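You operate a simulated robot arm through the tools that you are given. There is no shell and no other tool. Be economical: measure what you need, move in short steps, check, and stop when the job is done.

Carry out the task below with a simulated robot arm. There is one attempt and no reset: what you move stays moved.

TASK
The open printer is out of labels: load roll 75.
Fine: old tube into the small bin; shut the cover; press FEED once only; leave the other rolls in the tray.
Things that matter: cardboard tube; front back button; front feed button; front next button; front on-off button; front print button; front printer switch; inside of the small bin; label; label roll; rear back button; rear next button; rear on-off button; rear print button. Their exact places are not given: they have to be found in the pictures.

The check looks at the end state, three seconds after you hand in, the way a careful person would. Anything else that was tipped, shoved, dropped, spilled or broken makes it a failure. A push-on lid holds only when it is set on centred and level and pressed home; a screw cap is set on level and turned clockwise until tight.

THE ROBOT
A 7-joint arm with a two-finger gripper, hanging from a carriage that runs on a rail from [2, -2702] to [0, 178] (x, y) and turns from -4.555 to 7.435 rad about z. Base frame: it is fixed where the carriage stands at the start and does not move with it; the origin is on the floor, on the carriage's upright axis, x ahead of it, y to its left, z up; the surface under the hand at the start is at about z = 760. Readings come in mm, rad, newtons and seconds.
With the tool pointing down near the work surface it reaches from about 100 to 420 mm from the robot's upright axis, wherever it stands. Its first joint turns from -2.897 to 2.897 rad. Places, roughly: front back button [800, 500, 800]; front feed button [800, 800, 900]; front next button [800, 600, 800]; front on-off button [800, 400, 800]; front print button [800, 500, 800]; front printer switch [700, 800, 900]; inside of the small bin [100, 800, 800]; label [750, 750, 750]; rear back button [100, 600, 800]; rear next button [100, 500, 800]; rear on-off button [100, 600, 800]; rear print button [100, 500, 800]; rear printer [300, 200, 800]; rear printer cover [400, 200, 900]; rear printer switch [400, 200, 900]. Payload 1.37 kg.
The tool frame sits at the grasp point between the pads (the TCP): z along the fingers, y along the line on which they close. The tips reach 16 mm beyond it. Largest opening 92 mm; the body of the gripper starts 74 mm behind the TCP.
Orientation is that of the tool frame in the base frame, as a unit quaternion [x, y, z, w]. With the fingers straight down and closing along the base's y, the tool's x points along the base's -x, its y along +y and its z along -z.

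THE INTERFACE
- The arm moves only by the tool drive_tool. Its argument "motion" is one flat list of numbers, 7 for each row, row after row: the turn, a rotation vector about the tool's x, y, z in units of 120 degrees (1.0 is 120 degrees), then the shift along the tool's x, y, z in units of 500 mm (1.0 is 500 mm), then the finger opening in mm, from 0 to 92. In form: [rx, ry, rz, tx, ty, tz, jaw, rx, ry, rz, tx, ty, tz, jaw, ...]. A call has 1 to 8 rows; each row is the pose to reach, as a shift and turn from the pose commanded when the call began, along the tool's axes at that moment. A call with a number of a shift or a turn outside -1 to 1 is refused whole. Rows are played at 5 a second. More than 50 mm and 0.15 rad between two rows, or a gripper value outside its range, and nothing of the call is played. A pose out of reach is approached as far as the arm can. The call stops where the force on the tool passes 40 N (or 10 N more than at its start, if that is more) or the arm is blocked; 0.2 s more then pass. Each finger halts on what it meets, pressing with about 25 N; the grip force reading is that of the motor and also rises with nothing between the fingers. The clock runs only during rows and for 0.2 s after the last one: add rows that repeat a pose to give the fingers time. It gives the time, the measured TCP pose, the force on the tool (base axes), the opening and the grip force at its end, in the units of the frame above (readings bear some noise), with the torque about the TCP (base axes, N m) and any sound that the robot's microphone picked up, and new pictures: "show" is both (left out), scene, wrist or none.
- Cameras (640 x 400 px; columns grow to the right, rows downward): "scene" is now at [204.2, 62.3, 1706.6]; the picture's right is [1.00, -0.04, 0.00], its down [-0.03, -0.89, -0.45] and it looks along [0.02, 0.45, -0.89] (base axes); focal length 250 px, centre (320, 200). "wrist" rides on the gripper at [71, 19, -111] in the tool frame; the picture's right is [-0.26, 0.97, 0.00], its down [-0.78, -0.21, -0.59] and it looks along [-0.57, -0.15, 0.81] (tool axes); focal length 280 px, centre (320, 200).
- raise_lower(by): slides the trunk up (or, below 0, down) by that many mm; the arm and the scene camera ride with it, the base frame stays. It gives what a move gives, with no picture.
- base_move(legs): drives the robot by 1 to 6 legs, each [ahead, left, turn to the left] in mm, mm and rad, along the robot's own axes; the way and the turn of a leg run together, so that a leg with both is an arc; at most 1500 mm and 3.142 rad a leg. The arm and the cameras ride along, it lands a little off, and it stops where it bumps. It keeps to its track: a leg is cut to what the track allows. It gives what a move gives, and a new picture of the scene camera.
- pan_tilt(pan, tilt): turns the head with the scene camera to pan (to the left, within 2.705 rad either way) and tilt (down, from -0.506 to 1.204), counted from straight ahead of the robot. It gives what a move gives, and a new picture of the scene camera.
- point_at(camera, pixels): for up to 12 pixels [column, row] of the newest picture of that camera ("zoom" is the newest enlarged one), the place [x, y, z] in the base frame of the surface seen there, good to about 2 mm. It takes no simulated time.
- zoom(camera, box): a new picture of the part [left, top, right, bottom] of that camera's present view, enlarged. It takes no simulated time.
- close_job(): hands the job in; it is judged then, once.

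Keep the steps short. Do not move on a guess: measure, check each grasp and each placing, and mend mistakes. In all there are 80 turns and 260 pictures (those below and enlarged ones count). Leave the gripper open and the arm clear of the work at the hand-in unless told otherwise, and finish with a single line.

The tools are called after "Request:" as name(argument=value, ...) on one line, values as JSON. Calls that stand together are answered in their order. drive_tool: Moves the arm, as the interface text tells. Its arguments: {"type":"object","properties":{"motion":{"type":"array"},"show":{"type":"string","enum":["both","scene","wrist","none"]}},"required":["motion"]} The other tools are called the same way: raise_lower (by) slides the trunk up or down; base_move (legs) drives the base; pan_tilt (pan, tilt) turns the head that bears the scene camera; point_at (camera, pixels) gives the place of the surface under pixels of a picture; zoom (camera, box) takes an enlarged picture of a part of a camera's view; close_job () hands the job in.

At the start:

```text
time_s: 0.0
eef_pos: [64.4, 359.5, 999.2]
tcp_rot: [0.0, 1.0, 0.0, 0.0]
ft_force: [-1.2, 0.5, -0.5]
wrist_torque: [0.0, -0.04, 0.03]
finger_gap: 92.1
gripper_force: 0.1
trunk travel left (down, up): [-525.0, 135.0]
robot x, y, heading: [2.8, -1.5, 0.002]
head pan, tilt: [1.532, 1.098]
```

scene: 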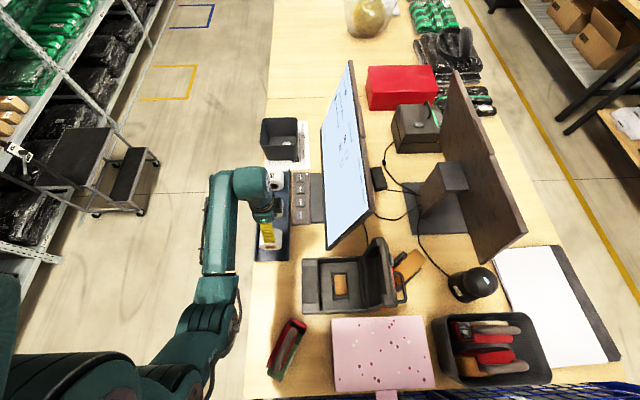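
wrist: 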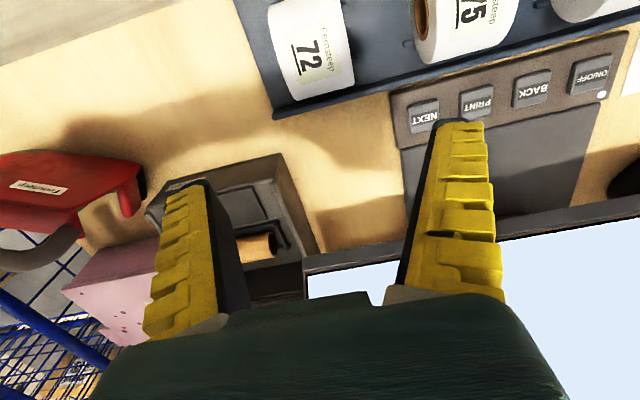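

I see an open printer near (345,280), the roll tray near (272,215), and the small bin near (283,140). I'll zoom in on these.

Request:
zoom(camera="scene", box=[240, 100, 440, 225])

Request:
zoom(camera="scene", box=[240, 210, 440, 335])

Request:
zoom(camera="wrist", box=[240, 0, 640, 250])

```text
3.20 times, centred on (340, 162) of scene
```

zoom: 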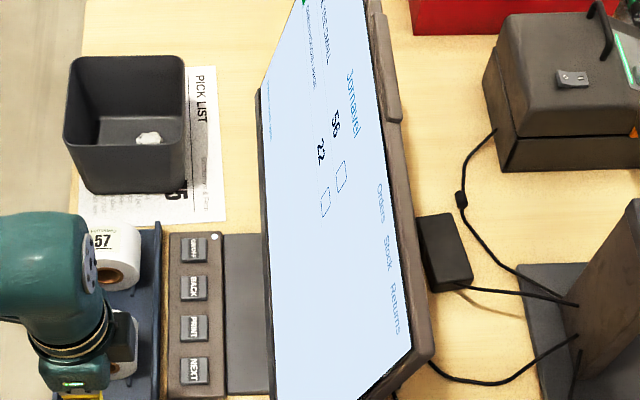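

```text
3.20 times, centred on (340, 272) of scene
```

zoom: 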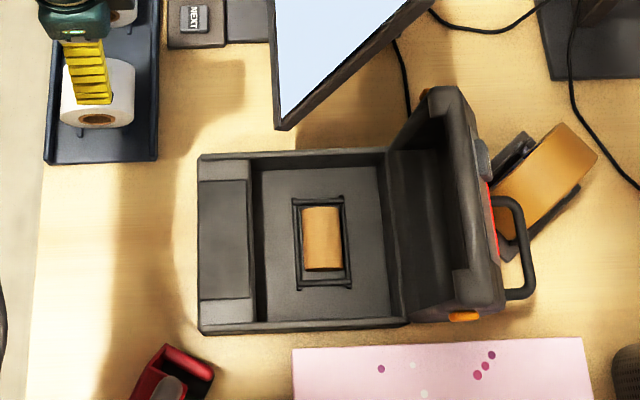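

```text
1.60 times, centred on (440, 125) of wrist
```

zoom: 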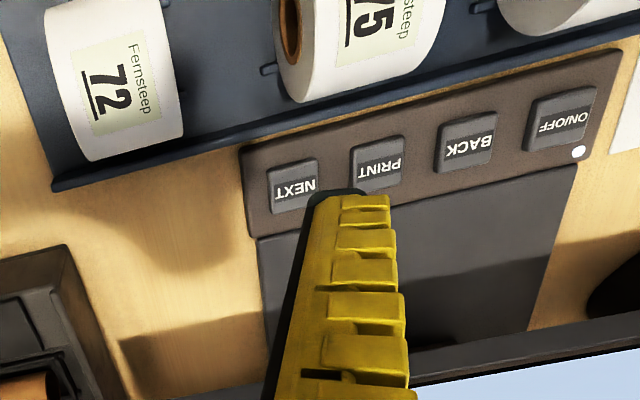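

The open printer has a tube in its well. I'll measure the printer, tray, rolls, bin and the other printer.

Request:
point_at(camera="scene", pixels=[[340, 285], [310, 290], [305, 262], [365, 307], [380, 275], [398, 290], [418, 125], [270, 240], [283, 140], [283, 150], [265, 140], [309, 200]])

Request:
point_at(camera="wrist", pixels=[[310, 50], [470, 20], [420, 30], [345, 25], [410, 115], [478, 105], [532, 92], [590, 75], [260, 247], [295, 215], [230, 175], [280, 110]])

```text
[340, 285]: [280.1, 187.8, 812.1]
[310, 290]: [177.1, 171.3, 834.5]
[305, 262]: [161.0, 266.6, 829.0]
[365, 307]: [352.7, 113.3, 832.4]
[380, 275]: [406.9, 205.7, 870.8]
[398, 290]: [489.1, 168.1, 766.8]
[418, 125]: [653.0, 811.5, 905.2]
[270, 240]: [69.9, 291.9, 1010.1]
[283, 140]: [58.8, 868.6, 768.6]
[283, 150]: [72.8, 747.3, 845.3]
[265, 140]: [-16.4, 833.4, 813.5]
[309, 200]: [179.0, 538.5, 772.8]
```

```text
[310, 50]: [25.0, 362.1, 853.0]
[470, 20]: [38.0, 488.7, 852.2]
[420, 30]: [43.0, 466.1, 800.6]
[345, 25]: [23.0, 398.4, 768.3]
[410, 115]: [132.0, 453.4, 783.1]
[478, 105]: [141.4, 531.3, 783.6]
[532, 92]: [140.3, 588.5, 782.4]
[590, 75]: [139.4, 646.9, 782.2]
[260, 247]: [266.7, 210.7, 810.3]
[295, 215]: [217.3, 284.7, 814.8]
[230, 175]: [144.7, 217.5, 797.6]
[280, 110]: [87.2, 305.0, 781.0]
```

The open one is the rear printer at about (280,190). I'll move the hand toward it at the same height so the wrist camera can see inside.

Request:
drive_tool(motion=[0, 0, 0, -0.05, -0.06, 0, 92, 0, 0, 0, -0.1, -0.12, 0, 92, 0, 0, 0, -0.15, -0.18, 0, 92, 0, 0, 0, -0.2, -0.24, 0.0, 92, 0, 0, 0, -0.25, -0.3, 0, 92])

```text
time_s: 1.2
eef_pos: [187.2, 210.2, 1001.0]
tcp_rot: [0.0, 1.0, -0.001, 0.0]
ft_force: [-0.7, 0.0, -0.4]
wrist_torque: [0.01, 0.01, -0.04]
finger_gap: 91.8
gripper_force: 0.1
trunk travel left (down, up): [-525.0, 135.0]
robot x, y, heading: [3.8, 1.4, 0.003]
head pan, tilt: [1.532, 1.098]
```

scene: 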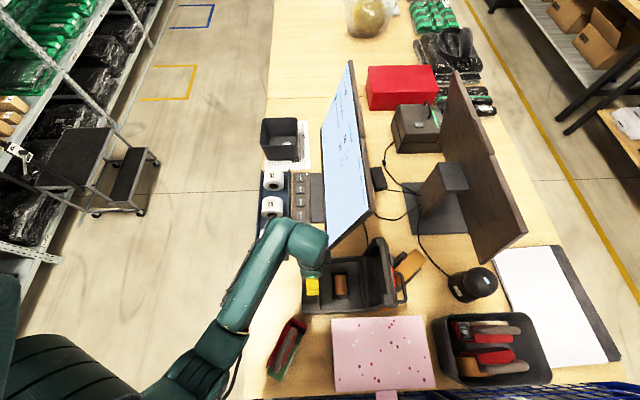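
wrist: 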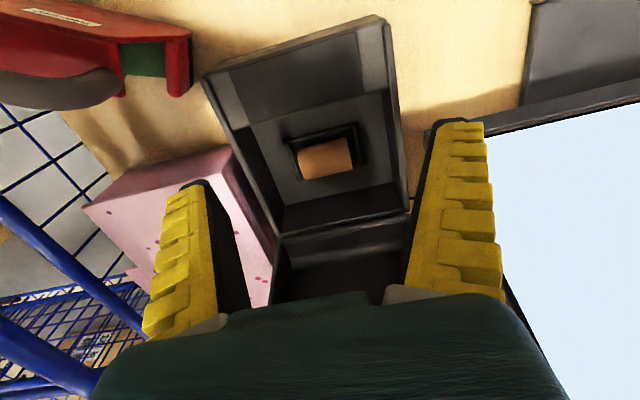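

Request:
zoom(camera="wrist", box=[190, 0, 430, 300])

Request:
zoom(camera="scene", box=[240, 110, 360, 225])

Request:
point_at(camera="wrist", pixels=[[325, 158], [302, 165], [350, 155], [320, 143], [290, 145], [358, 125], [300, 182], [364, 170], [385, 110], [260, 180], [340, 215], [270, 110]])

Request:
point_at(camera="scene", pixels=[[272, 205], [272, 182], [265, 208], [279, 208], [272, 214], [285, 215], [256, 250], [285, 250], [288, 172], [375, 250], [385, 300], [404, 285]])

```text
1.33 times, centred on (310, 150) of wrist
```

zoom: 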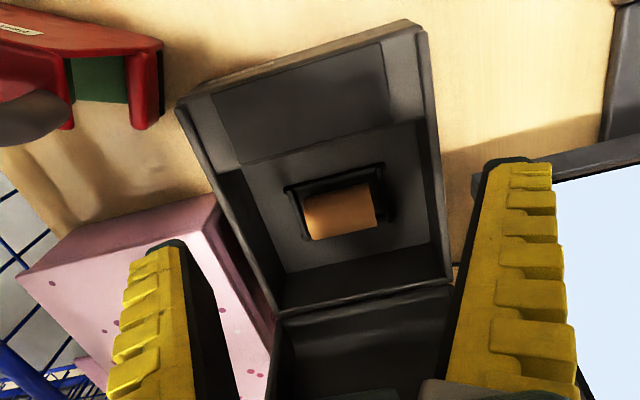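

```text
3.48 times, centred on (300, 168) of scene
```

zoom: 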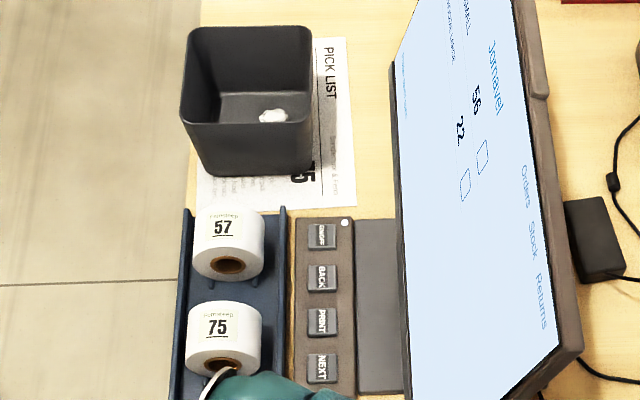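

```text
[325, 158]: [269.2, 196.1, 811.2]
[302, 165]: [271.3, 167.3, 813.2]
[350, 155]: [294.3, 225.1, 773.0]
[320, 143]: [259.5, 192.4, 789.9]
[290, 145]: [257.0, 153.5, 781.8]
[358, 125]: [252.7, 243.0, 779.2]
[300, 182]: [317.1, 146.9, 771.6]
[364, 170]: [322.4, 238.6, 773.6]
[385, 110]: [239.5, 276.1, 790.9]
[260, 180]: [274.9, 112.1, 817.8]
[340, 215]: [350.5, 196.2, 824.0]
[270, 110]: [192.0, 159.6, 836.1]
```

```text
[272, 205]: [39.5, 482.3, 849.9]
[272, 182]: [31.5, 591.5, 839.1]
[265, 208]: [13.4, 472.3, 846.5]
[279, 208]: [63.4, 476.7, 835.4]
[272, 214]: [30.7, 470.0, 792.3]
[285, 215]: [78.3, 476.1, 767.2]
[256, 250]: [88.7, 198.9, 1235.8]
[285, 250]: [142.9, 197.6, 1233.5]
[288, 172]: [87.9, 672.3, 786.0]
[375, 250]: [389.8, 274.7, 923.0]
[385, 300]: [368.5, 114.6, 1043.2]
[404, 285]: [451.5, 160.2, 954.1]
```

The tube (top z≈813) lies along y in a small cradle, and roll 75 is the middle one in the tray. I'll go down 100 mm for a closer look at the cradle.

Request:
drive_tool(motion=[0, 0, 0, 0.02, 0, 0.08, 92, 0, 0, 0, 0.03, 0, 0.14, 92, 0, 0, 0, 0.03, 0, 0.2, 92], show="wrist")

Request:
zoom(camera="wrist", box=[200, 0, 440, 150])

```text
time_s: 2.0
eef_pos: [172.7, 211.4, 899.4]
tcp_rot: [0.0, 1.0, 0.0, 0.0]
ft_force: [-0.8, 0.2, 0.5]
wrist_torque: [0.0, 0.0, -0.01]
finger_gap: 91.7
gripper_force: 0.0
trunk travel left (down, up): [-525.0, 135.0]
robot x, y, heading: [1.2, 2.0, -0.001]
head pan, tilt: [1.532, 1.098]
```

wrist: 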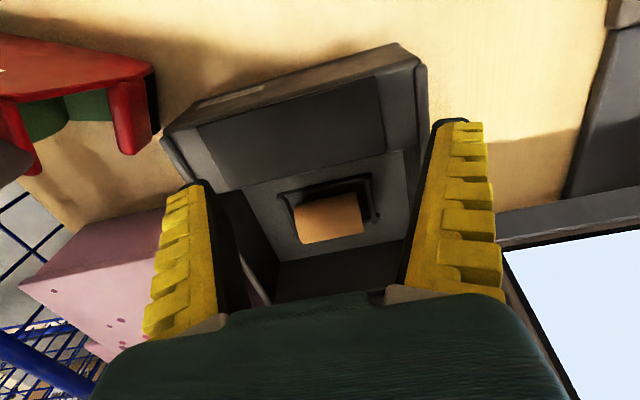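

```text
2.67 times, centred on (320, 75) of wrist
```

zoom: 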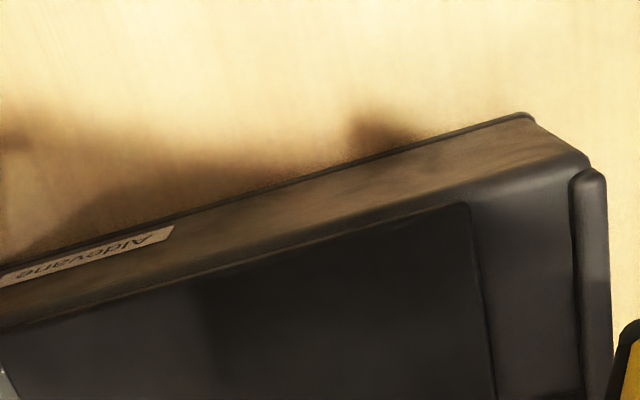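

Request:
zoom(camera="wrist", box=[240, 130, 440, 255])

Request:
point_at(camera="zoom", pixels=[[180, 230], [280, 215], [380, 195], [190, 320], [380, 310], [290, 345], [130, 200], [410, 150], [440, 280], [500, 250], [170, 380], [285, 280]])

```text
3.20 times, centred on (340, 192) of wrist
```

zoom: 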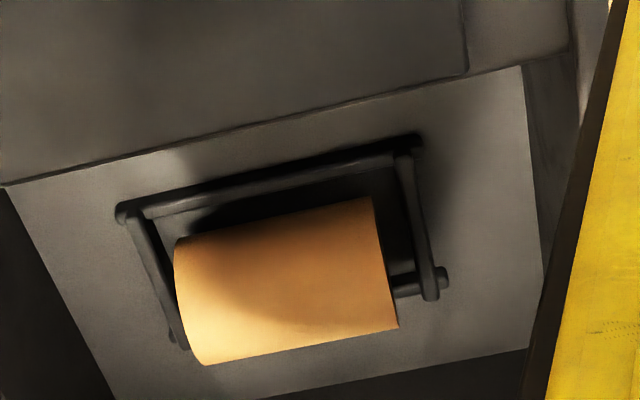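

```text
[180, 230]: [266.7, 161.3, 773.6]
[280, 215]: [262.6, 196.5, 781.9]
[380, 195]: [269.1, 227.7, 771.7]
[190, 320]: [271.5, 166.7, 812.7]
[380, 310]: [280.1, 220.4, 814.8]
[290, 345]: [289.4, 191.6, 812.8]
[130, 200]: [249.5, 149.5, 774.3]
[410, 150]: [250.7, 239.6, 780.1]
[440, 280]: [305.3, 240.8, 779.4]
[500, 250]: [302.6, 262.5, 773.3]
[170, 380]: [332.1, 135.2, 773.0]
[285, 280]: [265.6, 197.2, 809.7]
```

The cradle is a frame of rods (top z≈781) centred near (281,195). The tube is about 41 mm in diameter and 61 mm long, centred near (280,193,793). I'll hover above it with the jaws open along y.

Request:
drive_tool(motion=[0, 0, 0, -0.08, -0.012, 0.0, 92, 0, 0, 0, -0.16, -0.024, 0.0, 92, 0, 0, 0, -0.214, -0.036, 0.03, 92, 0, 0, 0, -0.214, -0.036, 0.1, 92, 0, 0, 0, -0.214, -0.036, 0.1, 92])

```text
time_s: 3.2
eef_pos: [279.1, 191.4, 849.9]
tcp_rot: [0.001, 1.0, 0.001, -0.001]
ft_force: [0.0, 0.5, 0.5]
wrist_torque: [0.01, -0.01, 0.01]
finger_gap: 91.9
gripper_force: 0.0
trunk travel left (down, up): [-525.0, 135.0]
robot x, y, heading: [-0.5, 0.6, -0.004]
head pan, tilt: [1.532, 1.098]
```

scene: 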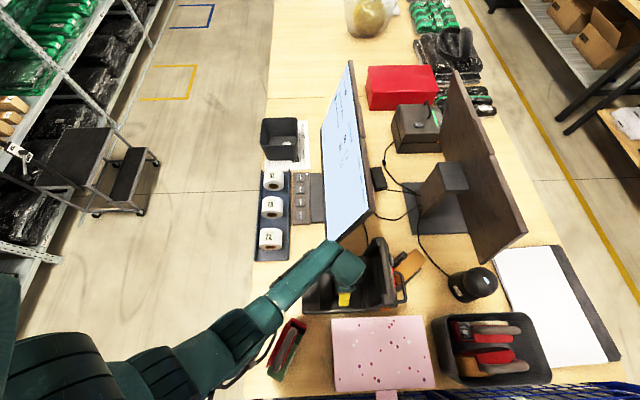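
wrist: 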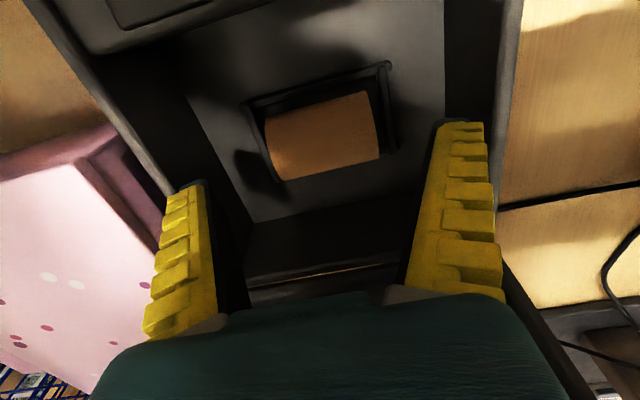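

I have a clear view of the tube (around 320,135). I'll measure it precisely.

Request:
point_at(camera="wrist", pixels=[[272, 150], [376, 125], [320, 135], [320, 165], [318, 105], [386, 80], [255, 130], [310, 82], [392, 140], [220, 120], [430, 80]])

```text
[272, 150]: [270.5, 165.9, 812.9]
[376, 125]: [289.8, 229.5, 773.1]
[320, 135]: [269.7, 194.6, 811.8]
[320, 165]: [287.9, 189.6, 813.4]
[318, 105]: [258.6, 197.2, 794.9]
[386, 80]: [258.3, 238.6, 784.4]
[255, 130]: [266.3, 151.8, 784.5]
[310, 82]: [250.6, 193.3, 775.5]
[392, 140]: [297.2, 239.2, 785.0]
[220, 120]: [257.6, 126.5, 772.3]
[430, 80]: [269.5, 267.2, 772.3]
```

Tube centre is at (279.5,193.5) and the rod tops are at z 785. I'll go down so the tips are at z≈788, then close.

Request:
drive_tool(motion=[0, 0, 0, 0, 0.004, 0.05, 92, 0, 0, 0, 0, 0.004, 0.092, 92, 0, 0, 0, 0, 0.004, 0.092, 92, 0, 0, 0, 0, 0.004, 0.092, 55, 0, 0, 0, 0, 0.004, 0.092, 50, 0, 0, 0, 0, 0.004, 0.092, 50], show="wrist")

```text
time_s: 4.6
eef_pos: [278.7, 192.6, 802.7]
tcp_rot: [0.0, 1.0, 0.0, 0.0]
ft_force: [0.3, -0.1, 0.0]
wrist_torque: [0.0, -0.04, 0.02]
finger_gap: 60.5
gripper_force: 25.3
trunk travel left (down, up): [-525.0, 135.0]
robot x, y, heading: [0.3, 2.4, -0.003]
head pan, tilt: [1.532, 1.098]
```

wrist: 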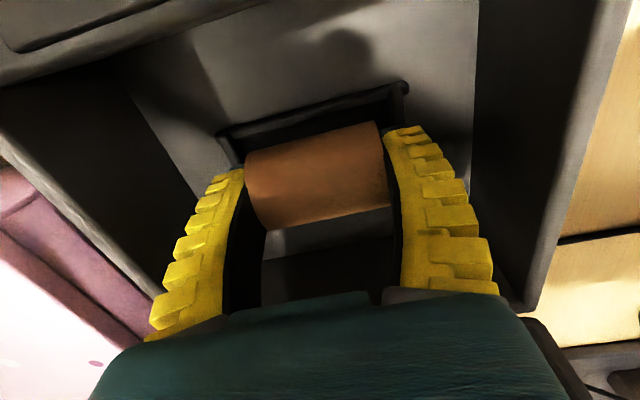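

Gripped at a gap of 60.5. I'll lift straight up by 200 mm.

Request:
drive_tool(motion=[0, 0, 0, 0, 0, -0.04, 50, 0, 0, 0, 0, 0, -0.12, 50, 0, 0, 0, 0, 0, -0.2, 50, 0, 0, 0, 0, 0, -0.28, 50, 0, 0, 0, 0.03, 0.04, -0.36, 50, 0, 0, 0, 0.08, 0.08, -0.4, 50])

```text
time_s: 6.0
eef_pos: [242.1, 234.7, 1005.1]
tcp_rot: [0.0, 1.0, 0.0, 0.0]
ft_force: [0.3, 1.2, 0.5]
wrist_torque: [-0.01, 0.0, -0.03]
finger_gap: 60.2
gripper_force: 25.2
trunk travel left (down, up): [-525.0, 135.0]
robot x, y, heading: [1.7, -1.4, 0.003]
head pan, tilt: [1.532, 1.098]
```

scene: 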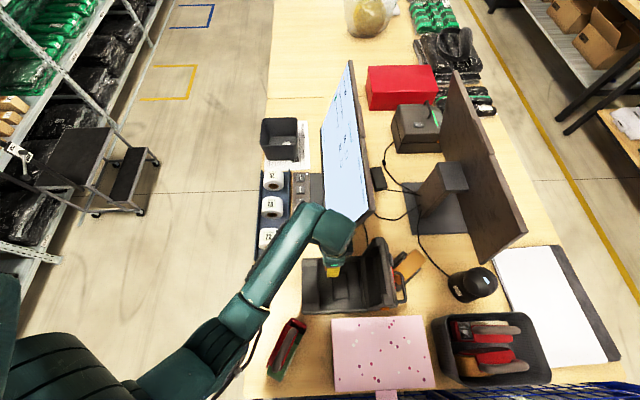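
wrist: 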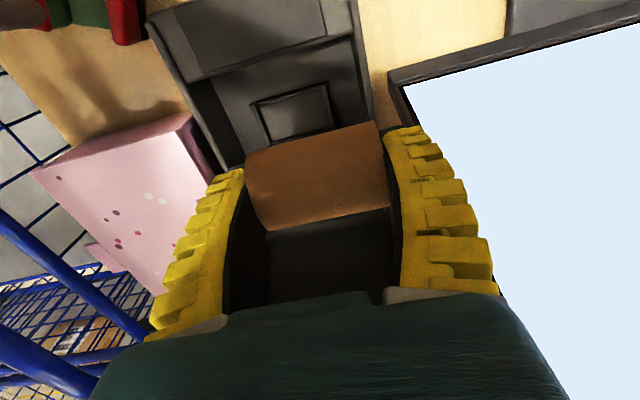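

The tube is held and the cradle is empty. I'll retract to (64,360,1000), away from the monitor, and measure the monitor and bin.

Request:
drive_tool(motion=[0, 0, 0, 0.09, 0.0, 0, 50, 0, 0, 0, 0.18, 0.02, 0, 50, 0, 0, 0, 0.26, 0.08, 0, 50, 0, 0, 0, 0.31, 0.16, 0.0, 50, 0, 0, 0, 0.36, 0.24, 0, 50], show="none")

Request:
point_at(camera="scene", pixels=[[350, 64], [324, 128], [328, 246], [372, 210], [325, 180], [262, 122], [296, 121], [298, 135], [264, 138], [270, 158], [298, 158]])

Request:
base_move(legs=[[0, 176, 0]])

```text
time_s: 7.2
eef_pos: [58.2, 351.5, 1009.5]
tcp_rot: [-0.001, 1.0, -0.001, 0.0]
ft_force: [0.3, -0.2, 0.3]
wrist_torque: [0.02, 0.05, 0.03]
finger_gap: 60.2
gripper_force: 25.1
trunk travel left (down, up): [-525.0, 135.0]
robot x, y, heading: [-0.8, 2.0, -0.0]
head pan, tilt: [1.532, 1.098]
```

```text
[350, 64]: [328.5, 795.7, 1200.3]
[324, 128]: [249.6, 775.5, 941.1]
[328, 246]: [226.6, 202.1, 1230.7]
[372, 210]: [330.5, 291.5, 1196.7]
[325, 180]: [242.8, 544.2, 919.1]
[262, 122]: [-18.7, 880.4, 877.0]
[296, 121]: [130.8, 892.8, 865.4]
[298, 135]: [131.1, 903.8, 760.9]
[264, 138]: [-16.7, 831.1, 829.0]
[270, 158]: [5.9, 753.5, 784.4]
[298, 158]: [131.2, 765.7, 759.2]
```

```text
time_s: 8.7
eef_pos: [58.6, 525.4, 1008.5]
tcp_rot: [0.0, 1.0, 0.0, 0.0]
ft_force: [0.3, -0.2, -0.2]
wrist_torque: [0.01, -0.02, 0.02]
finger_gap: 60.2
gripper_force: 25.2
trunk travel left (down, up): [-525.0, 135.0]
robot x, y, heading: [-3.2, 173.6, -0.003]
head pan, tilt: [1.532, 1.098]
```

scene: 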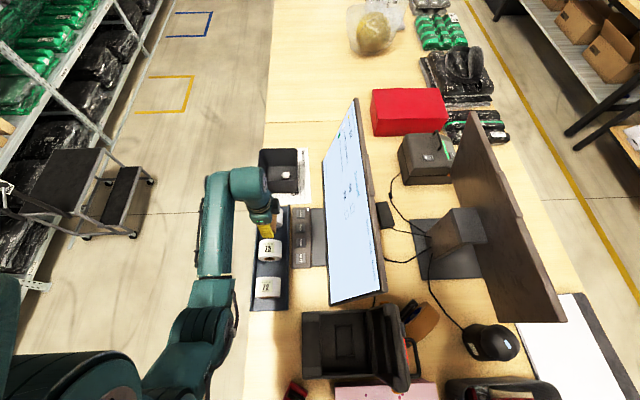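

Now I'll measure the bin from here. I'll also raise the hand 200 mm so the trunk can be lowered for more reach.

Request:
point_at(camera="scene", pixels=[[260, 151], [303, 150], [304, 163], [262, 165], [271, 190], [303, 191], [285, 175], [298, 150], [299, 195], [285, 150]])

Request:
zoom(camera="scene", box=[230, 130, 350, 205])

Request:
drive_tool(motion=[0, 0, 0, 0, 0.0, -0.08, 50, 0, 0, 0, 0, 0.0, -0.16, 50, 0, 0, 0, 0, 0.0, -0.24, 50, 0, 0, 0, 0, 0.0, -0.32, 50, 0, 0, 0, 0, 0.0, -0.4, 50], show="none")

Request:
raise_lower(by=-200)

```text
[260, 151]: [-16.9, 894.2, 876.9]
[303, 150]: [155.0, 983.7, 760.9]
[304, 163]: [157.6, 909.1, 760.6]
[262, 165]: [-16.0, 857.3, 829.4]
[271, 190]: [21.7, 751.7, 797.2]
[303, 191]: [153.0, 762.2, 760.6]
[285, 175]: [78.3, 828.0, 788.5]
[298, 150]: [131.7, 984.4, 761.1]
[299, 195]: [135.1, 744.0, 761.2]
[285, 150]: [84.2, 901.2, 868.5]
```

```text
5.33 times, centred on (290, 168) of scene
```

zoom: 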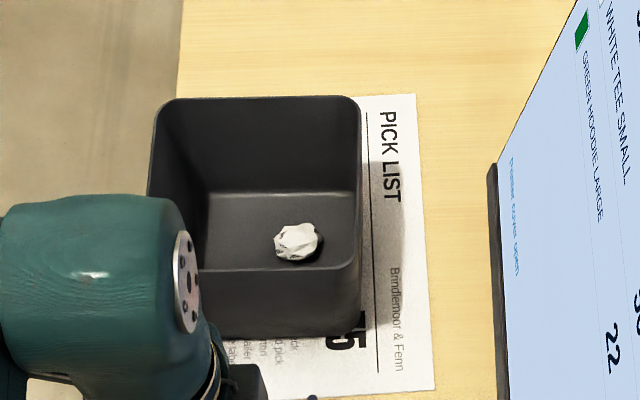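

```text
time_s: 9.9
eef_pos: [59.3, 533.6, 1187.7]
tcp_rot: [0.0, 1.0, 0.001, -0.001]
ft_force: [-0.3, -0.7, -0.3]
wrist_torque: [0.0, 0.01, 0.02]
finger_gap: 60.1
gripper_force: 24.7
out of reach, approached as far as the arm can: row 5
trunk travel left (down, up): [-525.0, 135.0]
robot x, y, heading: [-0.9, 174.0, 0.002]
head pan, tilt: [1.532, 1.098]
```

```text
time_s: 12.1
eef_pos: [59.1, 533.2, 988.6]
tcp_rot: [0.0, 1.0, 0.001, 0.0]
ft_force: [0.1, 0.3, -0.3]
wrist_torque: [0.0, 0.0, -0.01]
finger_gap: 60.4
gripper_force: 25.1
trunk travel left (down, up): [-325.0, 335.0]
robot x, y, heading: [1.8, 174.3, -0.0]
head pan, tilt: [1.532, 1.098]
```

The bin's inside is centred near (50,822) with its rim at z≈877. I'll extend toward it at z≈990.

Request:
drive_tool(motion=[0, 0, 0, 0, 0.08, 0, 50, 0, 0, 0, 0, 0.16, 0, 50, 0, 0, 0, 0, 0.24, 0, 50, 0, 0, 0, 0.0, 0.32, 0, 50, 0, 0, 0, 0.01, 0.4, 0, 50, 0, 0, 0, 0.016, 0.48, 0, 50, 0, 0, 0, 0.016, 0.56, 0, 50, 0, 0, 0, 0.016, 0.58, 0, 50])

```text
time_s: 13.8
eef_pos: [52.4, 778.5, 988.9]
tcp_rot: [0.0, 1.0, 0.001, -0.001]
ft_force: [-0.3, 0.0, 0.6]
wrist_torque: [-0.05, 0.0, 0.03]
finger_gap: 60.1
gripper_force: 25.0
out of reach, approached as far as the arm can: row 7, 8
trunk travel left (down, up): [-325.0, 335.0]
robot x, y, heading: [4.0, 174.1, 0.001]
head pan, tilt: [1.532, 1.098]
```

scene: 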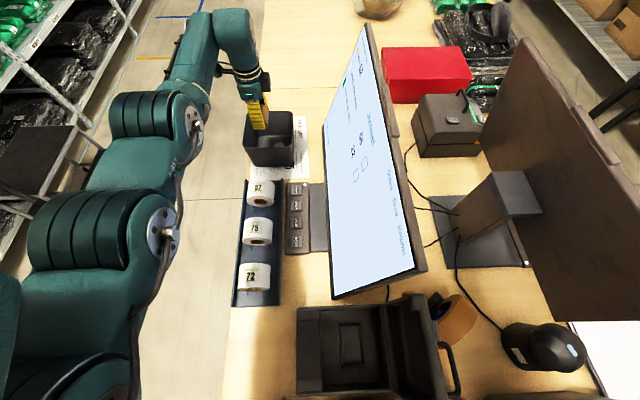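
wrist: 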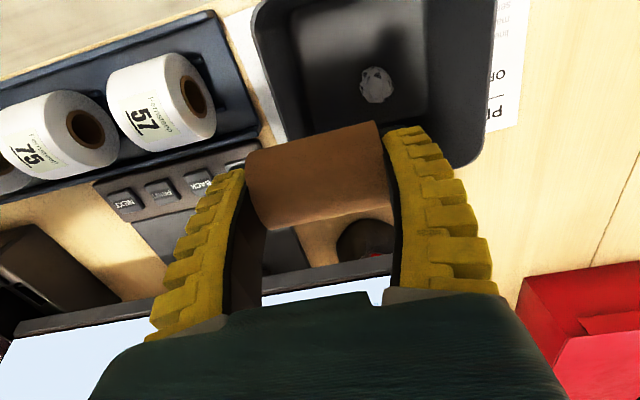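

Reached y 778. I'll measure the bin rim from both cameras.

Request:
point_at(camera="scene", pixels=[[244, 147], [294, 145], [293, 112], [270, 150], [262, 140], [288, 125]])

Request:
point_at(camera="wrist", pixels=[[254, 30], [285, 125], [480, 130], [490, 20], [376, 84], [325, 50], [425, 40], [330, 110]])

```text
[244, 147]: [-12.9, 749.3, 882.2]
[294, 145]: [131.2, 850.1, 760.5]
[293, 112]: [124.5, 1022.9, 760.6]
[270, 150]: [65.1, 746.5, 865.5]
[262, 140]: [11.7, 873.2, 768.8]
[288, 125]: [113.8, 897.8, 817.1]
```

```text
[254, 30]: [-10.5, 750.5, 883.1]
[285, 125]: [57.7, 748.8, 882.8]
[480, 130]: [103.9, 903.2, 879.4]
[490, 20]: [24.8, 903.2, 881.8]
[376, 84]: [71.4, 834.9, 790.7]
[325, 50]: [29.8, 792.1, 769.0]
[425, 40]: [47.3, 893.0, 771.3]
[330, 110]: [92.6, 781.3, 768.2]
```

The bin spans y 748–903 and x −16–118, rim at 883. I'll lower the trunk by 50 and extend the rest of the way.

Request:
raise_lower(by=-50)

Request:
drive_tool(motion=[0, 0, 0, 0, 0.04, 0, 50, 0, 0, 0, 0, 0.09, 0, 50, 0, 0, 0, 0, 0.09, 0, 50], show="scene")

```text
time_s: 14.8
eef_pos: [53.4, 777.5, 939.4]
tcp_rot: [-0.001, 1.0, 0.0, 0.0]
ft_force: [-0.1, -0.4, -0.6]
wrist_torque: [0.01, -0.01, -0.01]
finger_gap: 60.3
gripper_force: 24.7
trunk travel left (down, up): [-275.0, 385.0]
robot x, y, heading: [1.4, 176.2, -0.001]
head pan, tilt: [1.532, 1.098]
```

```text
time_s: 15.6
eef_pos: [53.1, 779.1, 940.4]
tcp_rot: [0.0, 1.0, 0.001, -0.001]
ft_force: [-0.1, 0.3, -0.3]
wrist_torque: [-0.01, 0.02, 0.01]
finger_gap: 60.1
gripper_force: 25.0
out of reach, approached as far as the arm can: row 1, 2, 3
trunk travel left (down, up): [-275.0, 385.0]
robot x, y, heading: [1.4, 171.5, 0.001]
head pan, tilt: [1.532, 1.098]
```

scene: 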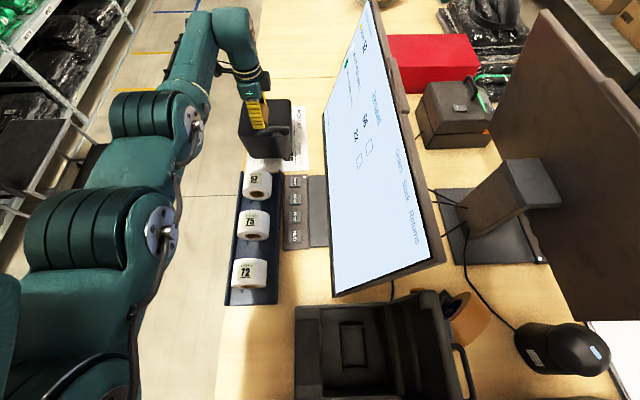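

The limit depends on the arm's height relative to the trunk. I'll lift the tool 70 mm while extending, then lower the trunk again.

Request:
drive_tool(motion=[0, 0, 0, 0, 0, -0.08, 50, 0, 0, 0, 0, 0, -0.16, 50, 0, 0, 0, 0, 0.05, -0.16, 50, 0, 0, 0, 0, 0.095, -0.16, 50, 0, 0, 0, 0, 0.095, -0.16, 50], show="none")

```text
time_s: 16.8
eef_pos: [50.5, 782.7, 1020.9]
tcp_rot: [0.0, 1.0, 0.001, 0.0]
ft_force: [-0.4, -0.3, 0.3]
wrist_torque: [0.0, 0.0, -0.01]
finger_gap: 60.3
gripper_force: 24.8
out of reach, approached as far as the arm can: row 3, 4, 5
trunk travel left (down, up): [-275.0, 385.0]
robot x, y, heading: [-5.4, 175.3, 0.001]
head pan, tilt: [1.532, 1.098]
```

Little gain, so the arm is nearly straight. I'll tilt the fingers outward by about 24° and extend.

Request:
drive_tool(motion=[-0.06, 0, 0, 0, 0.02, 0.0, 50, -0.12, 0, 0, 0, 0.04, 0.0, 50, -0.18, 0, 0, 0, 0.06, 0, 50, -0.2, 0, 0, 0, 0.08, 0.0, 50, -0.2, 0, 0, 0, 0.08, 0.0, 50], show="none")

Request:
raise_lower(by=-75)

Request:
drive_tool(motion=[0, 0, 0, 0, 0, 0, 50])

```text
time_s: 18.0
eef_pos: [50.6, 821.0, 1019.9]
tcp_rot: [0.0, 0.978, 0.21, 0.0]
ft_force: [-0.3, -0.2, 1.1]
wrist_torque: [0.0, 0.02, 0.01]
finger_gap: 59.9
gripper_force: 25.2
trunk travel left (down, up): [-275.0, 385.0]
robot x, y, heading: [0.4, 170.9, -0.003]
head pan, tilt: [1.532, 1.098]
```

```text
time_s: 19.1
eef_pos: [51.0, 821.5, 945.4]
tcp_rot: [0.0, 0.978, 0.209, 0.0]
ft_force: [0.5, -0.6, 0.1]
wrist_torque: [0.03, 0.0, 0.0]
finger_gap: 60.1
gripper_force: 25.0
trunk travel left (down, up): [-200.0, 460.0]
robot x, y, heading: [-2.0, 176.3, -0.001]
head pan, tilt: [1.532, 1.098]
```

```text
time_s: 19.5
eef_pos: [50.2, 820.8, 945.3]
tcp_rot: [0.001, 0.978, 0.209, 0.001]
ft_force: [0.1, 0.3, -0.9]
wrist_torque: [-0.04, 0.01, -0.01]
finger_gap: 60.3
gripper_force: 24.6
trunk travel left (down, up): [-200.0, 460.0]
robot x, y, heading: [-0.8, 176.1, -0.001]
head pan, tilt: [1.532, 1.098]
```

scene: 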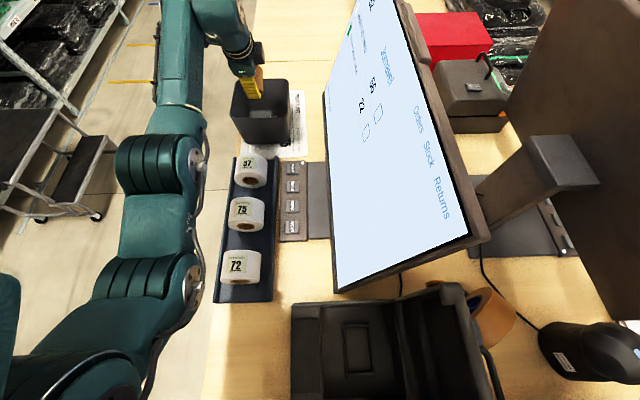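
wrist: 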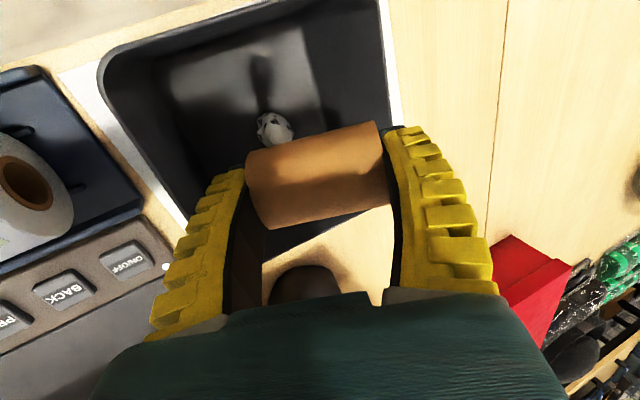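

The tube is over the bin. I'll lower 40 mm vertically and open.

Request:
drive_tool(motion=[0, 0, 0, 0, -0.016, 0.036, 50, 0, 0, 0, 0, -0.032, 0.073, 50, 0, 0, 0, 0, -0.032, 0.073, 50, 0, 0, 0, 0, -0.032, 0.073, 80, 0, 0, 0, 0, -0.032, 0.073, 85, 0, 0, 0, 0, -0.032, 0.073, 85, 0, 0, 0, 0, 0, 0, 85, 0, 0, 0, 0, 0.032, -0.073, 85])

```text
time_s: 21.3
eef_pos: [51.0, 820.6, 987.1]
tcp_rot: [0.0, 0.978, 0.208, 0.0]
ft_force: [-0.4, 0.7, 0.4]
wrist_torque: [0.02, -0.05, 0.03]
finger_gap: 86.0
gripper_force: 0.4
trunk travel left (down, up): [-200.0, 460.0]
robot x, y, heading: [2.4, 174.0, 0.002]
head pan, tilt: [1.532, 1.098]
```

scene: 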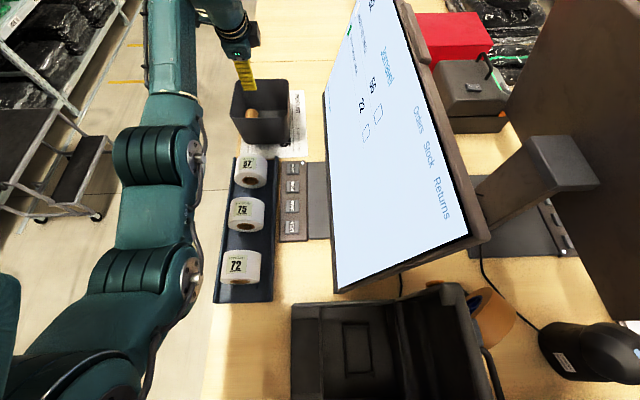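
wrist: 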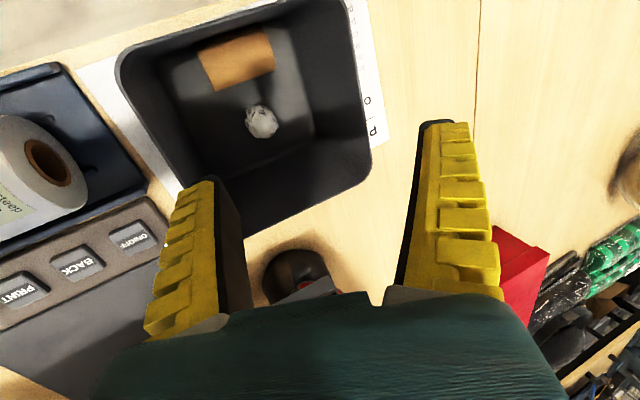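

The tube is in the bin. I'll retract to y≈510, undoing the tilt, then raise the trunk.

Request:
drive_tool(motion=[0.0, 0, 0, 0, -0.073, -0.032, 92, 0.03, 0, 0, 0, -0.146, -0.064, 92, 0.06, 0, 0, 0, -0.219, -0.096, 92, 0.09, 0, 0, 0, -0.292, -0.128, 92, 0.12, 0, 0, 0, -0.365, -0.16, 92, 0.15, 0, 0, 0, -0.438, -0.192, 92, 0.18, 0, 0, 0, -0.511, -0.224, 92, 0.2, 0, 0, 0, -0.57, -0.25, 92], show="none")

Request:
raise_lower(by=200)

Request:
drive_tool(motion=[0, 0, 0, 0, 0, 0.09, 92, 0, 0, 0, 0, 0, 0.18, 92, 0, 0, 0, 0, 0, 0.27, 92, 0, 0, 0, 0, 0, 0.36, 92, 0, 0, 0, 0, 0, 0.4, 92])

```text
time_s: 23.1
eef_pos: [48.4, 557.9, 880.2]
tcp_rot: [0.0, 1.0, 0.004, 0.0]
ft_force: [0.6, -0.5, 0.3]
wrist_torque: [0.04, -0.01, 0.01]
finger_gap: 91.9
gripper_force: 0.0
out of reach, approached as far as the arm can: row 5, 6, 7, 8
trunk travel left (down, up): [-200.0, 460.0]
robot x, y, heading: [-1.4, 168.2, 0.007]
head pan, tilt: [1.532, 1.098]
```

```text
time_s: 25.3
eef_pos: [47.5, 560.0, 1079.4]
tcp_rot: [0.0, 1.0, 0.004, 0.0]
ft_force: [-0.4, -0.1, -0.9]
wrist_torque: [-0.01, -0.02, -0.01]
finger_gap: 91.8
gripper_force: 0.0
trunk travel left (down, up): [-400.0, 260.0]
robot x, y, heading: [0.1, 171.9, -0.002]
head pan, tilt: [1.532, 1.098]
```

```text
time_s: 26.5
eef_pos: [47.1, 563.4, 881.2]
tcp_rot: [-0.001, 1.0, 0.003, 0.0]
ft_force: [0.0, -0.1, -1.1]
wrist_torque: [0.0, -0.02, -0.01]
finger_gap: 92.0
gripper_force: 0.1
trunk travel left (down, up): [-400.0, 260.0]
robot x, y, heading: [2.5, 175.3, 0.003]
head pan, tilt: [1.532, 1.098]
```

scene: 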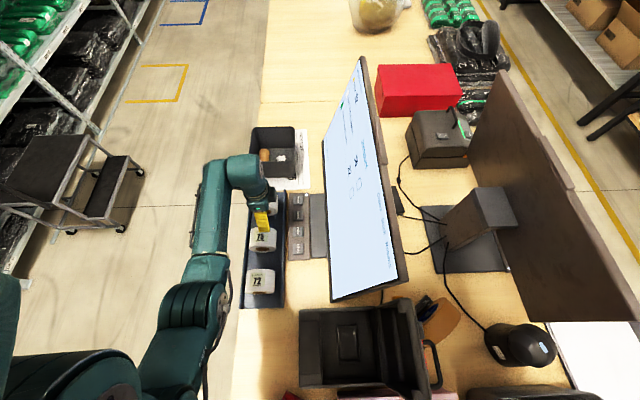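
wrist: 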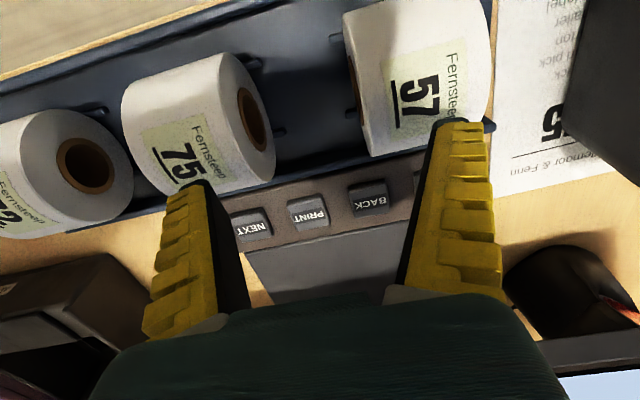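

I can see rolls 75 and 57 clearly. I'll measure roll 75's extents and its neighbours.

Request:
point_at(camera="wrist", pixels=[[255, 70], [270, 145], [225, 62], [190, 75], [150, 85], [125, 110], [165, 150], [185, 120], [215, 105], [345, 60], [118, 160], [258, 115]])

Request:
zoom(camera="wrist", box=[60, 20, 380, 220])

```text
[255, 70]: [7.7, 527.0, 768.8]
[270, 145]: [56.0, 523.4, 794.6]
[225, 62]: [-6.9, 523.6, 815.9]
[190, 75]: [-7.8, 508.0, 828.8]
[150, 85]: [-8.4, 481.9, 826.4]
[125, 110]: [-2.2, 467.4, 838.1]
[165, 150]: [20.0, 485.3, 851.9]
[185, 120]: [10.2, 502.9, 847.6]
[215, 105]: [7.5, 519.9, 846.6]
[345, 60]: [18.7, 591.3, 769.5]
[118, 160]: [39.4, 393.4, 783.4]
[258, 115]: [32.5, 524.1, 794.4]
```

```text
2.00 times, centred on (220, 120) of wrist
```

zoom: 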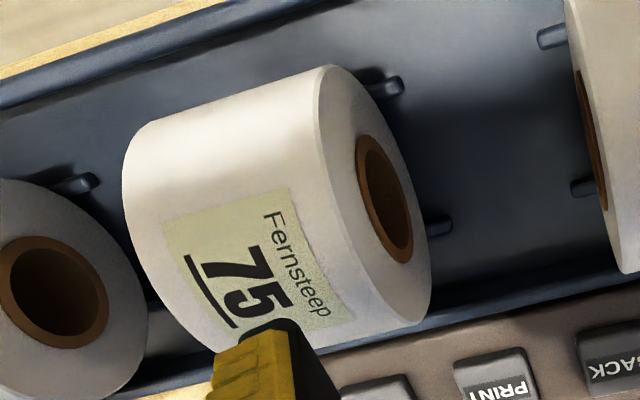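

Roll 75: y 465–524, axis at x≈30, z≈811, radius ≈42. I'll hover directly above it, jaws open along y.

Request:
drive_tool(motion=[0, 0, 0, 0, 0, -0.04, 92, 0, 0, 0, 0.02, -0.07, -0.04, 92, 0, 0, 0, 0.034, -0.138, -0.04, 92, 0, 0, 0, 0.034, -0.138, -0.02, 92])

```text
time_s: 27.5
eef_pos: [30.5, 492.8, 887.8]
tcp_rot: [0.0, 1.0, 0.004, 0.0]
ft_force: [-0.1, -0.5, -0.7]
wrist_torque: [0.01, 0.01, -0.01]
finger_gap: 91.7
gripper_force: 0.1
trunk travel left (down, up): [-400.0, 260.0]
robot x, y, heading: [1.9, 171.1, -0.002]
head pan, tilt: [1.532, 1.098]
```

scene: 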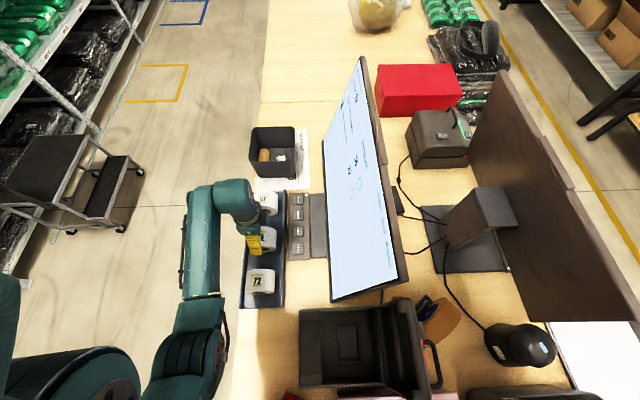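
wrist: 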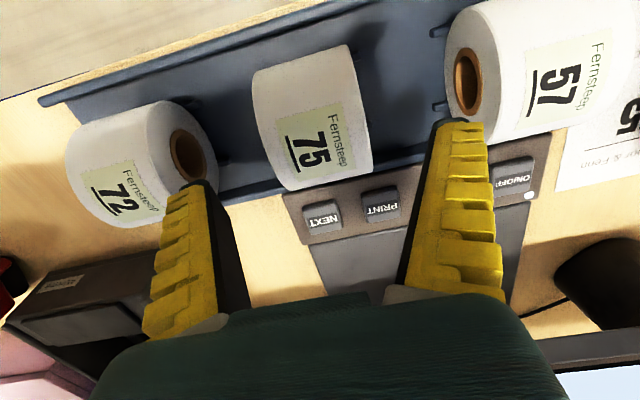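

Request:
point_at(camera="wrist", pixels=[[255, 80], [350, 55], [285, 175], [368, 160], [310, 60], [310, 110], [310, 150], [325, 182], [283, 150], [362, 120]])

```text
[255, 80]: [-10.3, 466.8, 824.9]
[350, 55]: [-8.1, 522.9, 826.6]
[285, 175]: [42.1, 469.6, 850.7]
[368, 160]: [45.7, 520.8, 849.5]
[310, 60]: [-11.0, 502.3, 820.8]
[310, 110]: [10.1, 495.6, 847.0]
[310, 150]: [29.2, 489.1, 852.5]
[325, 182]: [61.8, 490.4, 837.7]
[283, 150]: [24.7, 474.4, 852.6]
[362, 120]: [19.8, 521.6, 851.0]
```

Confirmed: axis x 30, centre y 494.5. I'll descend to TCP z 808 and close.

Request:
drive_tool(motion=[0, 0, 0, 0, 0.003, 0.08, 92, 0, 0, 0, 0, 0.003, 0.16, 92, 0, 0, 0, 0, 0.003, 0.16, 92, 0, 0, 0, 0, 0.003, 0.16, 62, 0, 0, 0, 0, 0.003, 0.16, 48, 0, 0, 0, 0, 0.003, 0.16, 48], show="wrist")

```text
time_s: 28.9
eef_pos: [31.3, 495.4, 810.6]
tcp_rot: [0.0, 1.0, 0.004, -0.001]
ft_force: [-0.1, 0.5, 0.2]
wrist_torque: [-0.05, 0.03, 0.01]
finger_gap: 63.1
gripper_force: 25.1
trunk travel left (down, up): [-400.0, 260.0]
robot x, y, heading: [2.5, 173.9, 0.0]
head pan, tilt: [1.532, 1.098]
```

wrist: 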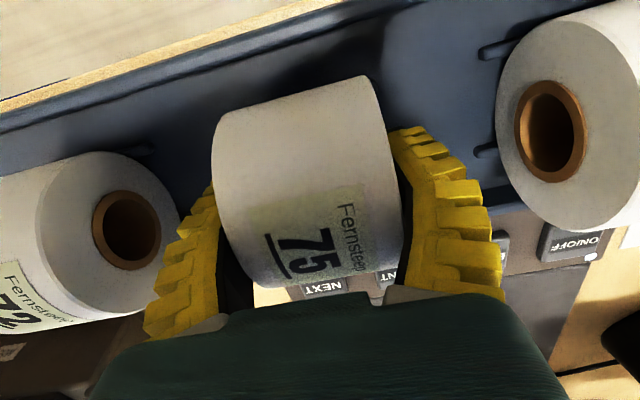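

Gripped at 63 mm. I'll lift it by 160 mm and check.

Request:
drive_tool(motion=[0, 0, 0, 0, 0, -0.04, 48, 0, 0, 0, 0, 0, -0.12, 48, 0, 0, 0, 0, 0, -0.2, 48, 0, 0, 0, 0, 0, -0.28, 48, 0, 0, 0, 0, 0, -0.36, 48, 0, 0, 0, 0, 0, -0.4, 48])

```text
time_s: 30.3
eef_pos: [27.4, 496.1, 1010.3]
tcp_rot: [0.0, 1.0, 0.003, 0.0]
ft_force: [-0.5, 0.1, -1.2]
wrist_torque: [-0.05, -0.02, -0.02]
finger_gap: 62.6
gripper_force: 25.2
trunk travel left (down, up): [-400.0, 260.0]
robot x, y, heading: [0.1, 173.1, -0.001]
head pan, tilt: [1.532, 1.098]
```

scene: 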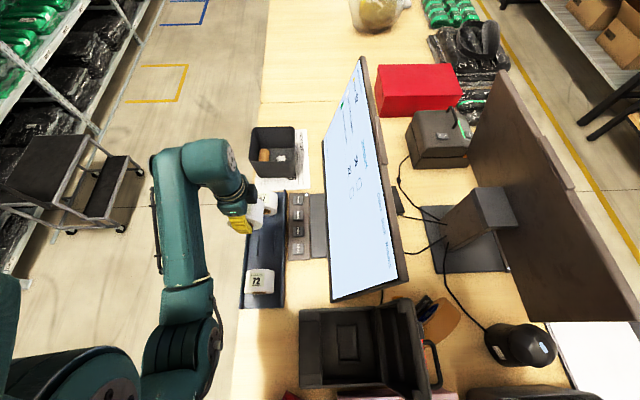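
wrist: 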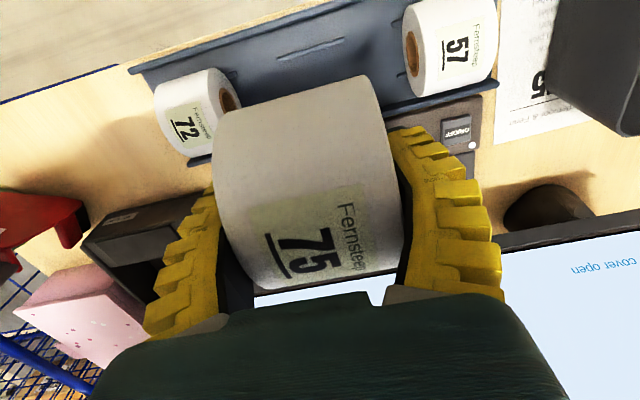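

Roll 75 is held and the others are undisturbed. I'll drive back 175 and restore the trunk height.

Request:
base_move(legs=[[0, -174, 0]])

Request:
raise_lower(by=125)

Request:
drive_tool(motion=[0, 0, 0, -0.06, -0.02, 0.06, 48, 0, 0, 0, -0.12, -0.06, 0.12, 48, 0, 0, 0, -0.18, -0.1, 0.16, 48, 0, 0, 0, -0.24, -0.15, 0.2, 48, 0, 0, 0, -0.3, -0.2, 0.25, 48])

```text
time_s: 31.7
eef_pos: [29.2, 323.8, 1009.3]
tcp_rot: [0.001, 1.0, 0.004, 0.0]
ft_force: [-0.4, -0.9, -2.2]
wrist_torque: [0.0, 0.04, 0.0]
finger_gap: 62.3
gripper_force: 24.8
trunk travel left (down, up): [-400.0, 260.0]
robot x, y, heading: [0.7, 1.3, -0.002]
head pan, tilt: [1.532, 1.098]
```

scene: 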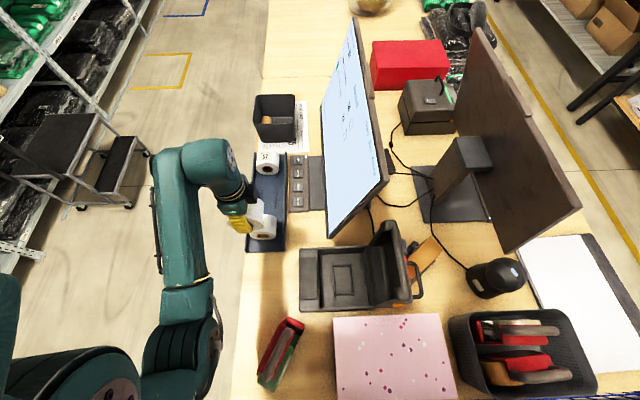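

```text
time_s: 33.3
eef_pos: [28.2, 324.4, 1135.2]
tcp_rot: [0.0, 1.0, 0.004, 0.0]
ft_force: [0.2, 0.0, -1.3]
wrist_torque: [-0.01, 0.03, 0.02]
finger_gap: 62.3
gripper_force: 25.2
trunk travel left (down, up): [-525.0, 135.0]
robot x, y, heading: [0.3, 0.1, -0.002]
head pan, tilt: [1.532, 1.098]
```

```text
time_s: 34.5
eef_pos: [183.1, 224.1, 1010.7]
tcp_rot: [0.0, 1.0, 0.004, 0.0]
ft_force: [-0.4, 0.3, -1.2]
wrist_torque: [0.01, 0.01, 0.01]
finger_gap: 62.2
gripper_force: 24.9
trunk travel left (down, up): [-525.0, 135.0]
robot x, y, heading: [-2.3, 1.0, 0.001]
head pan, tilt: [1.532, 1.098]
```

scene: 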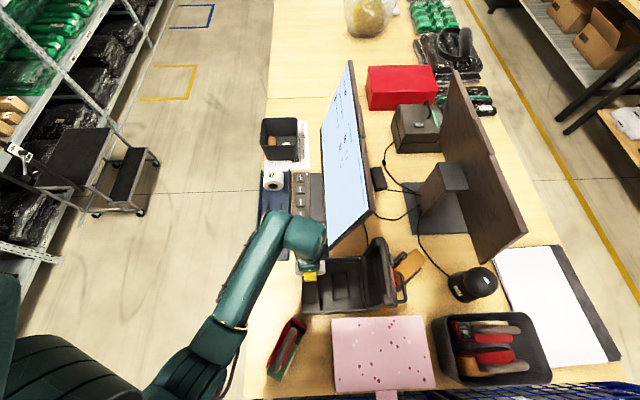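
wrist: 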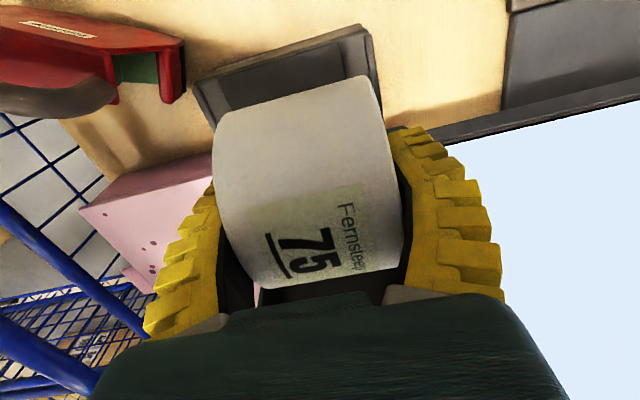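

The cradle is empty and visible in the scene at about (340,284). I'll zoom in to measure the frame.

Request:
zoom(camera="scene", box=[300, 235, 412, 315])

```text
5.00 times, centred on (356, 275) of scene
```

zoom: 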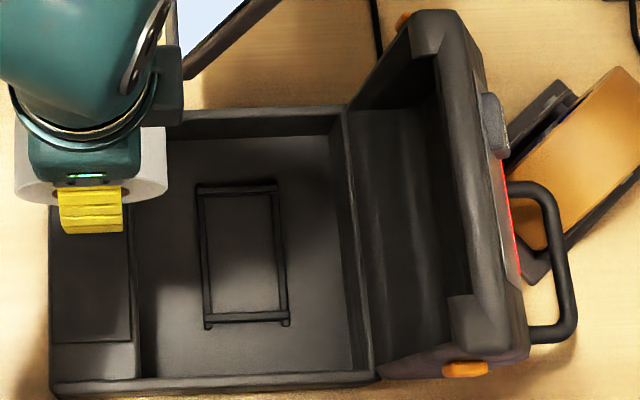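

Request:
point_at(camera="zoom", pixels=[[205, 240], [278, 235], [240, 188], [245, 318], [206, 190], [284, 322], [208, 322], [272, 184], [140, 250], [345, 250], [465, 368], [495, 125]])

```text
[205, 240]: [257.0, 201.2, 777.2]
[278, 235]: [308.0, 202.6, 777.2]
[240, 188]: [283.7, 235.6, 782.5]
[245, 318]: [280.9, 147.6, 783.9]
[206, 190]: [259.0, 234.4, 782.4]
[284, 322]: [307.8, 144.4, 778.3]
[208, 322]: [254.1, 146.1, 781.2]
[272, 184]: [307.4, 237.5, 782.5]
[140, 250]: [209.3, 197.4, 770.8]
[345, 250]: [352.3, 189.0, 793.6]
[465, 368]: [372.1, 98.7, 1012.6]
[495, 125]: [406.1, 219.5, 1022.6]
```

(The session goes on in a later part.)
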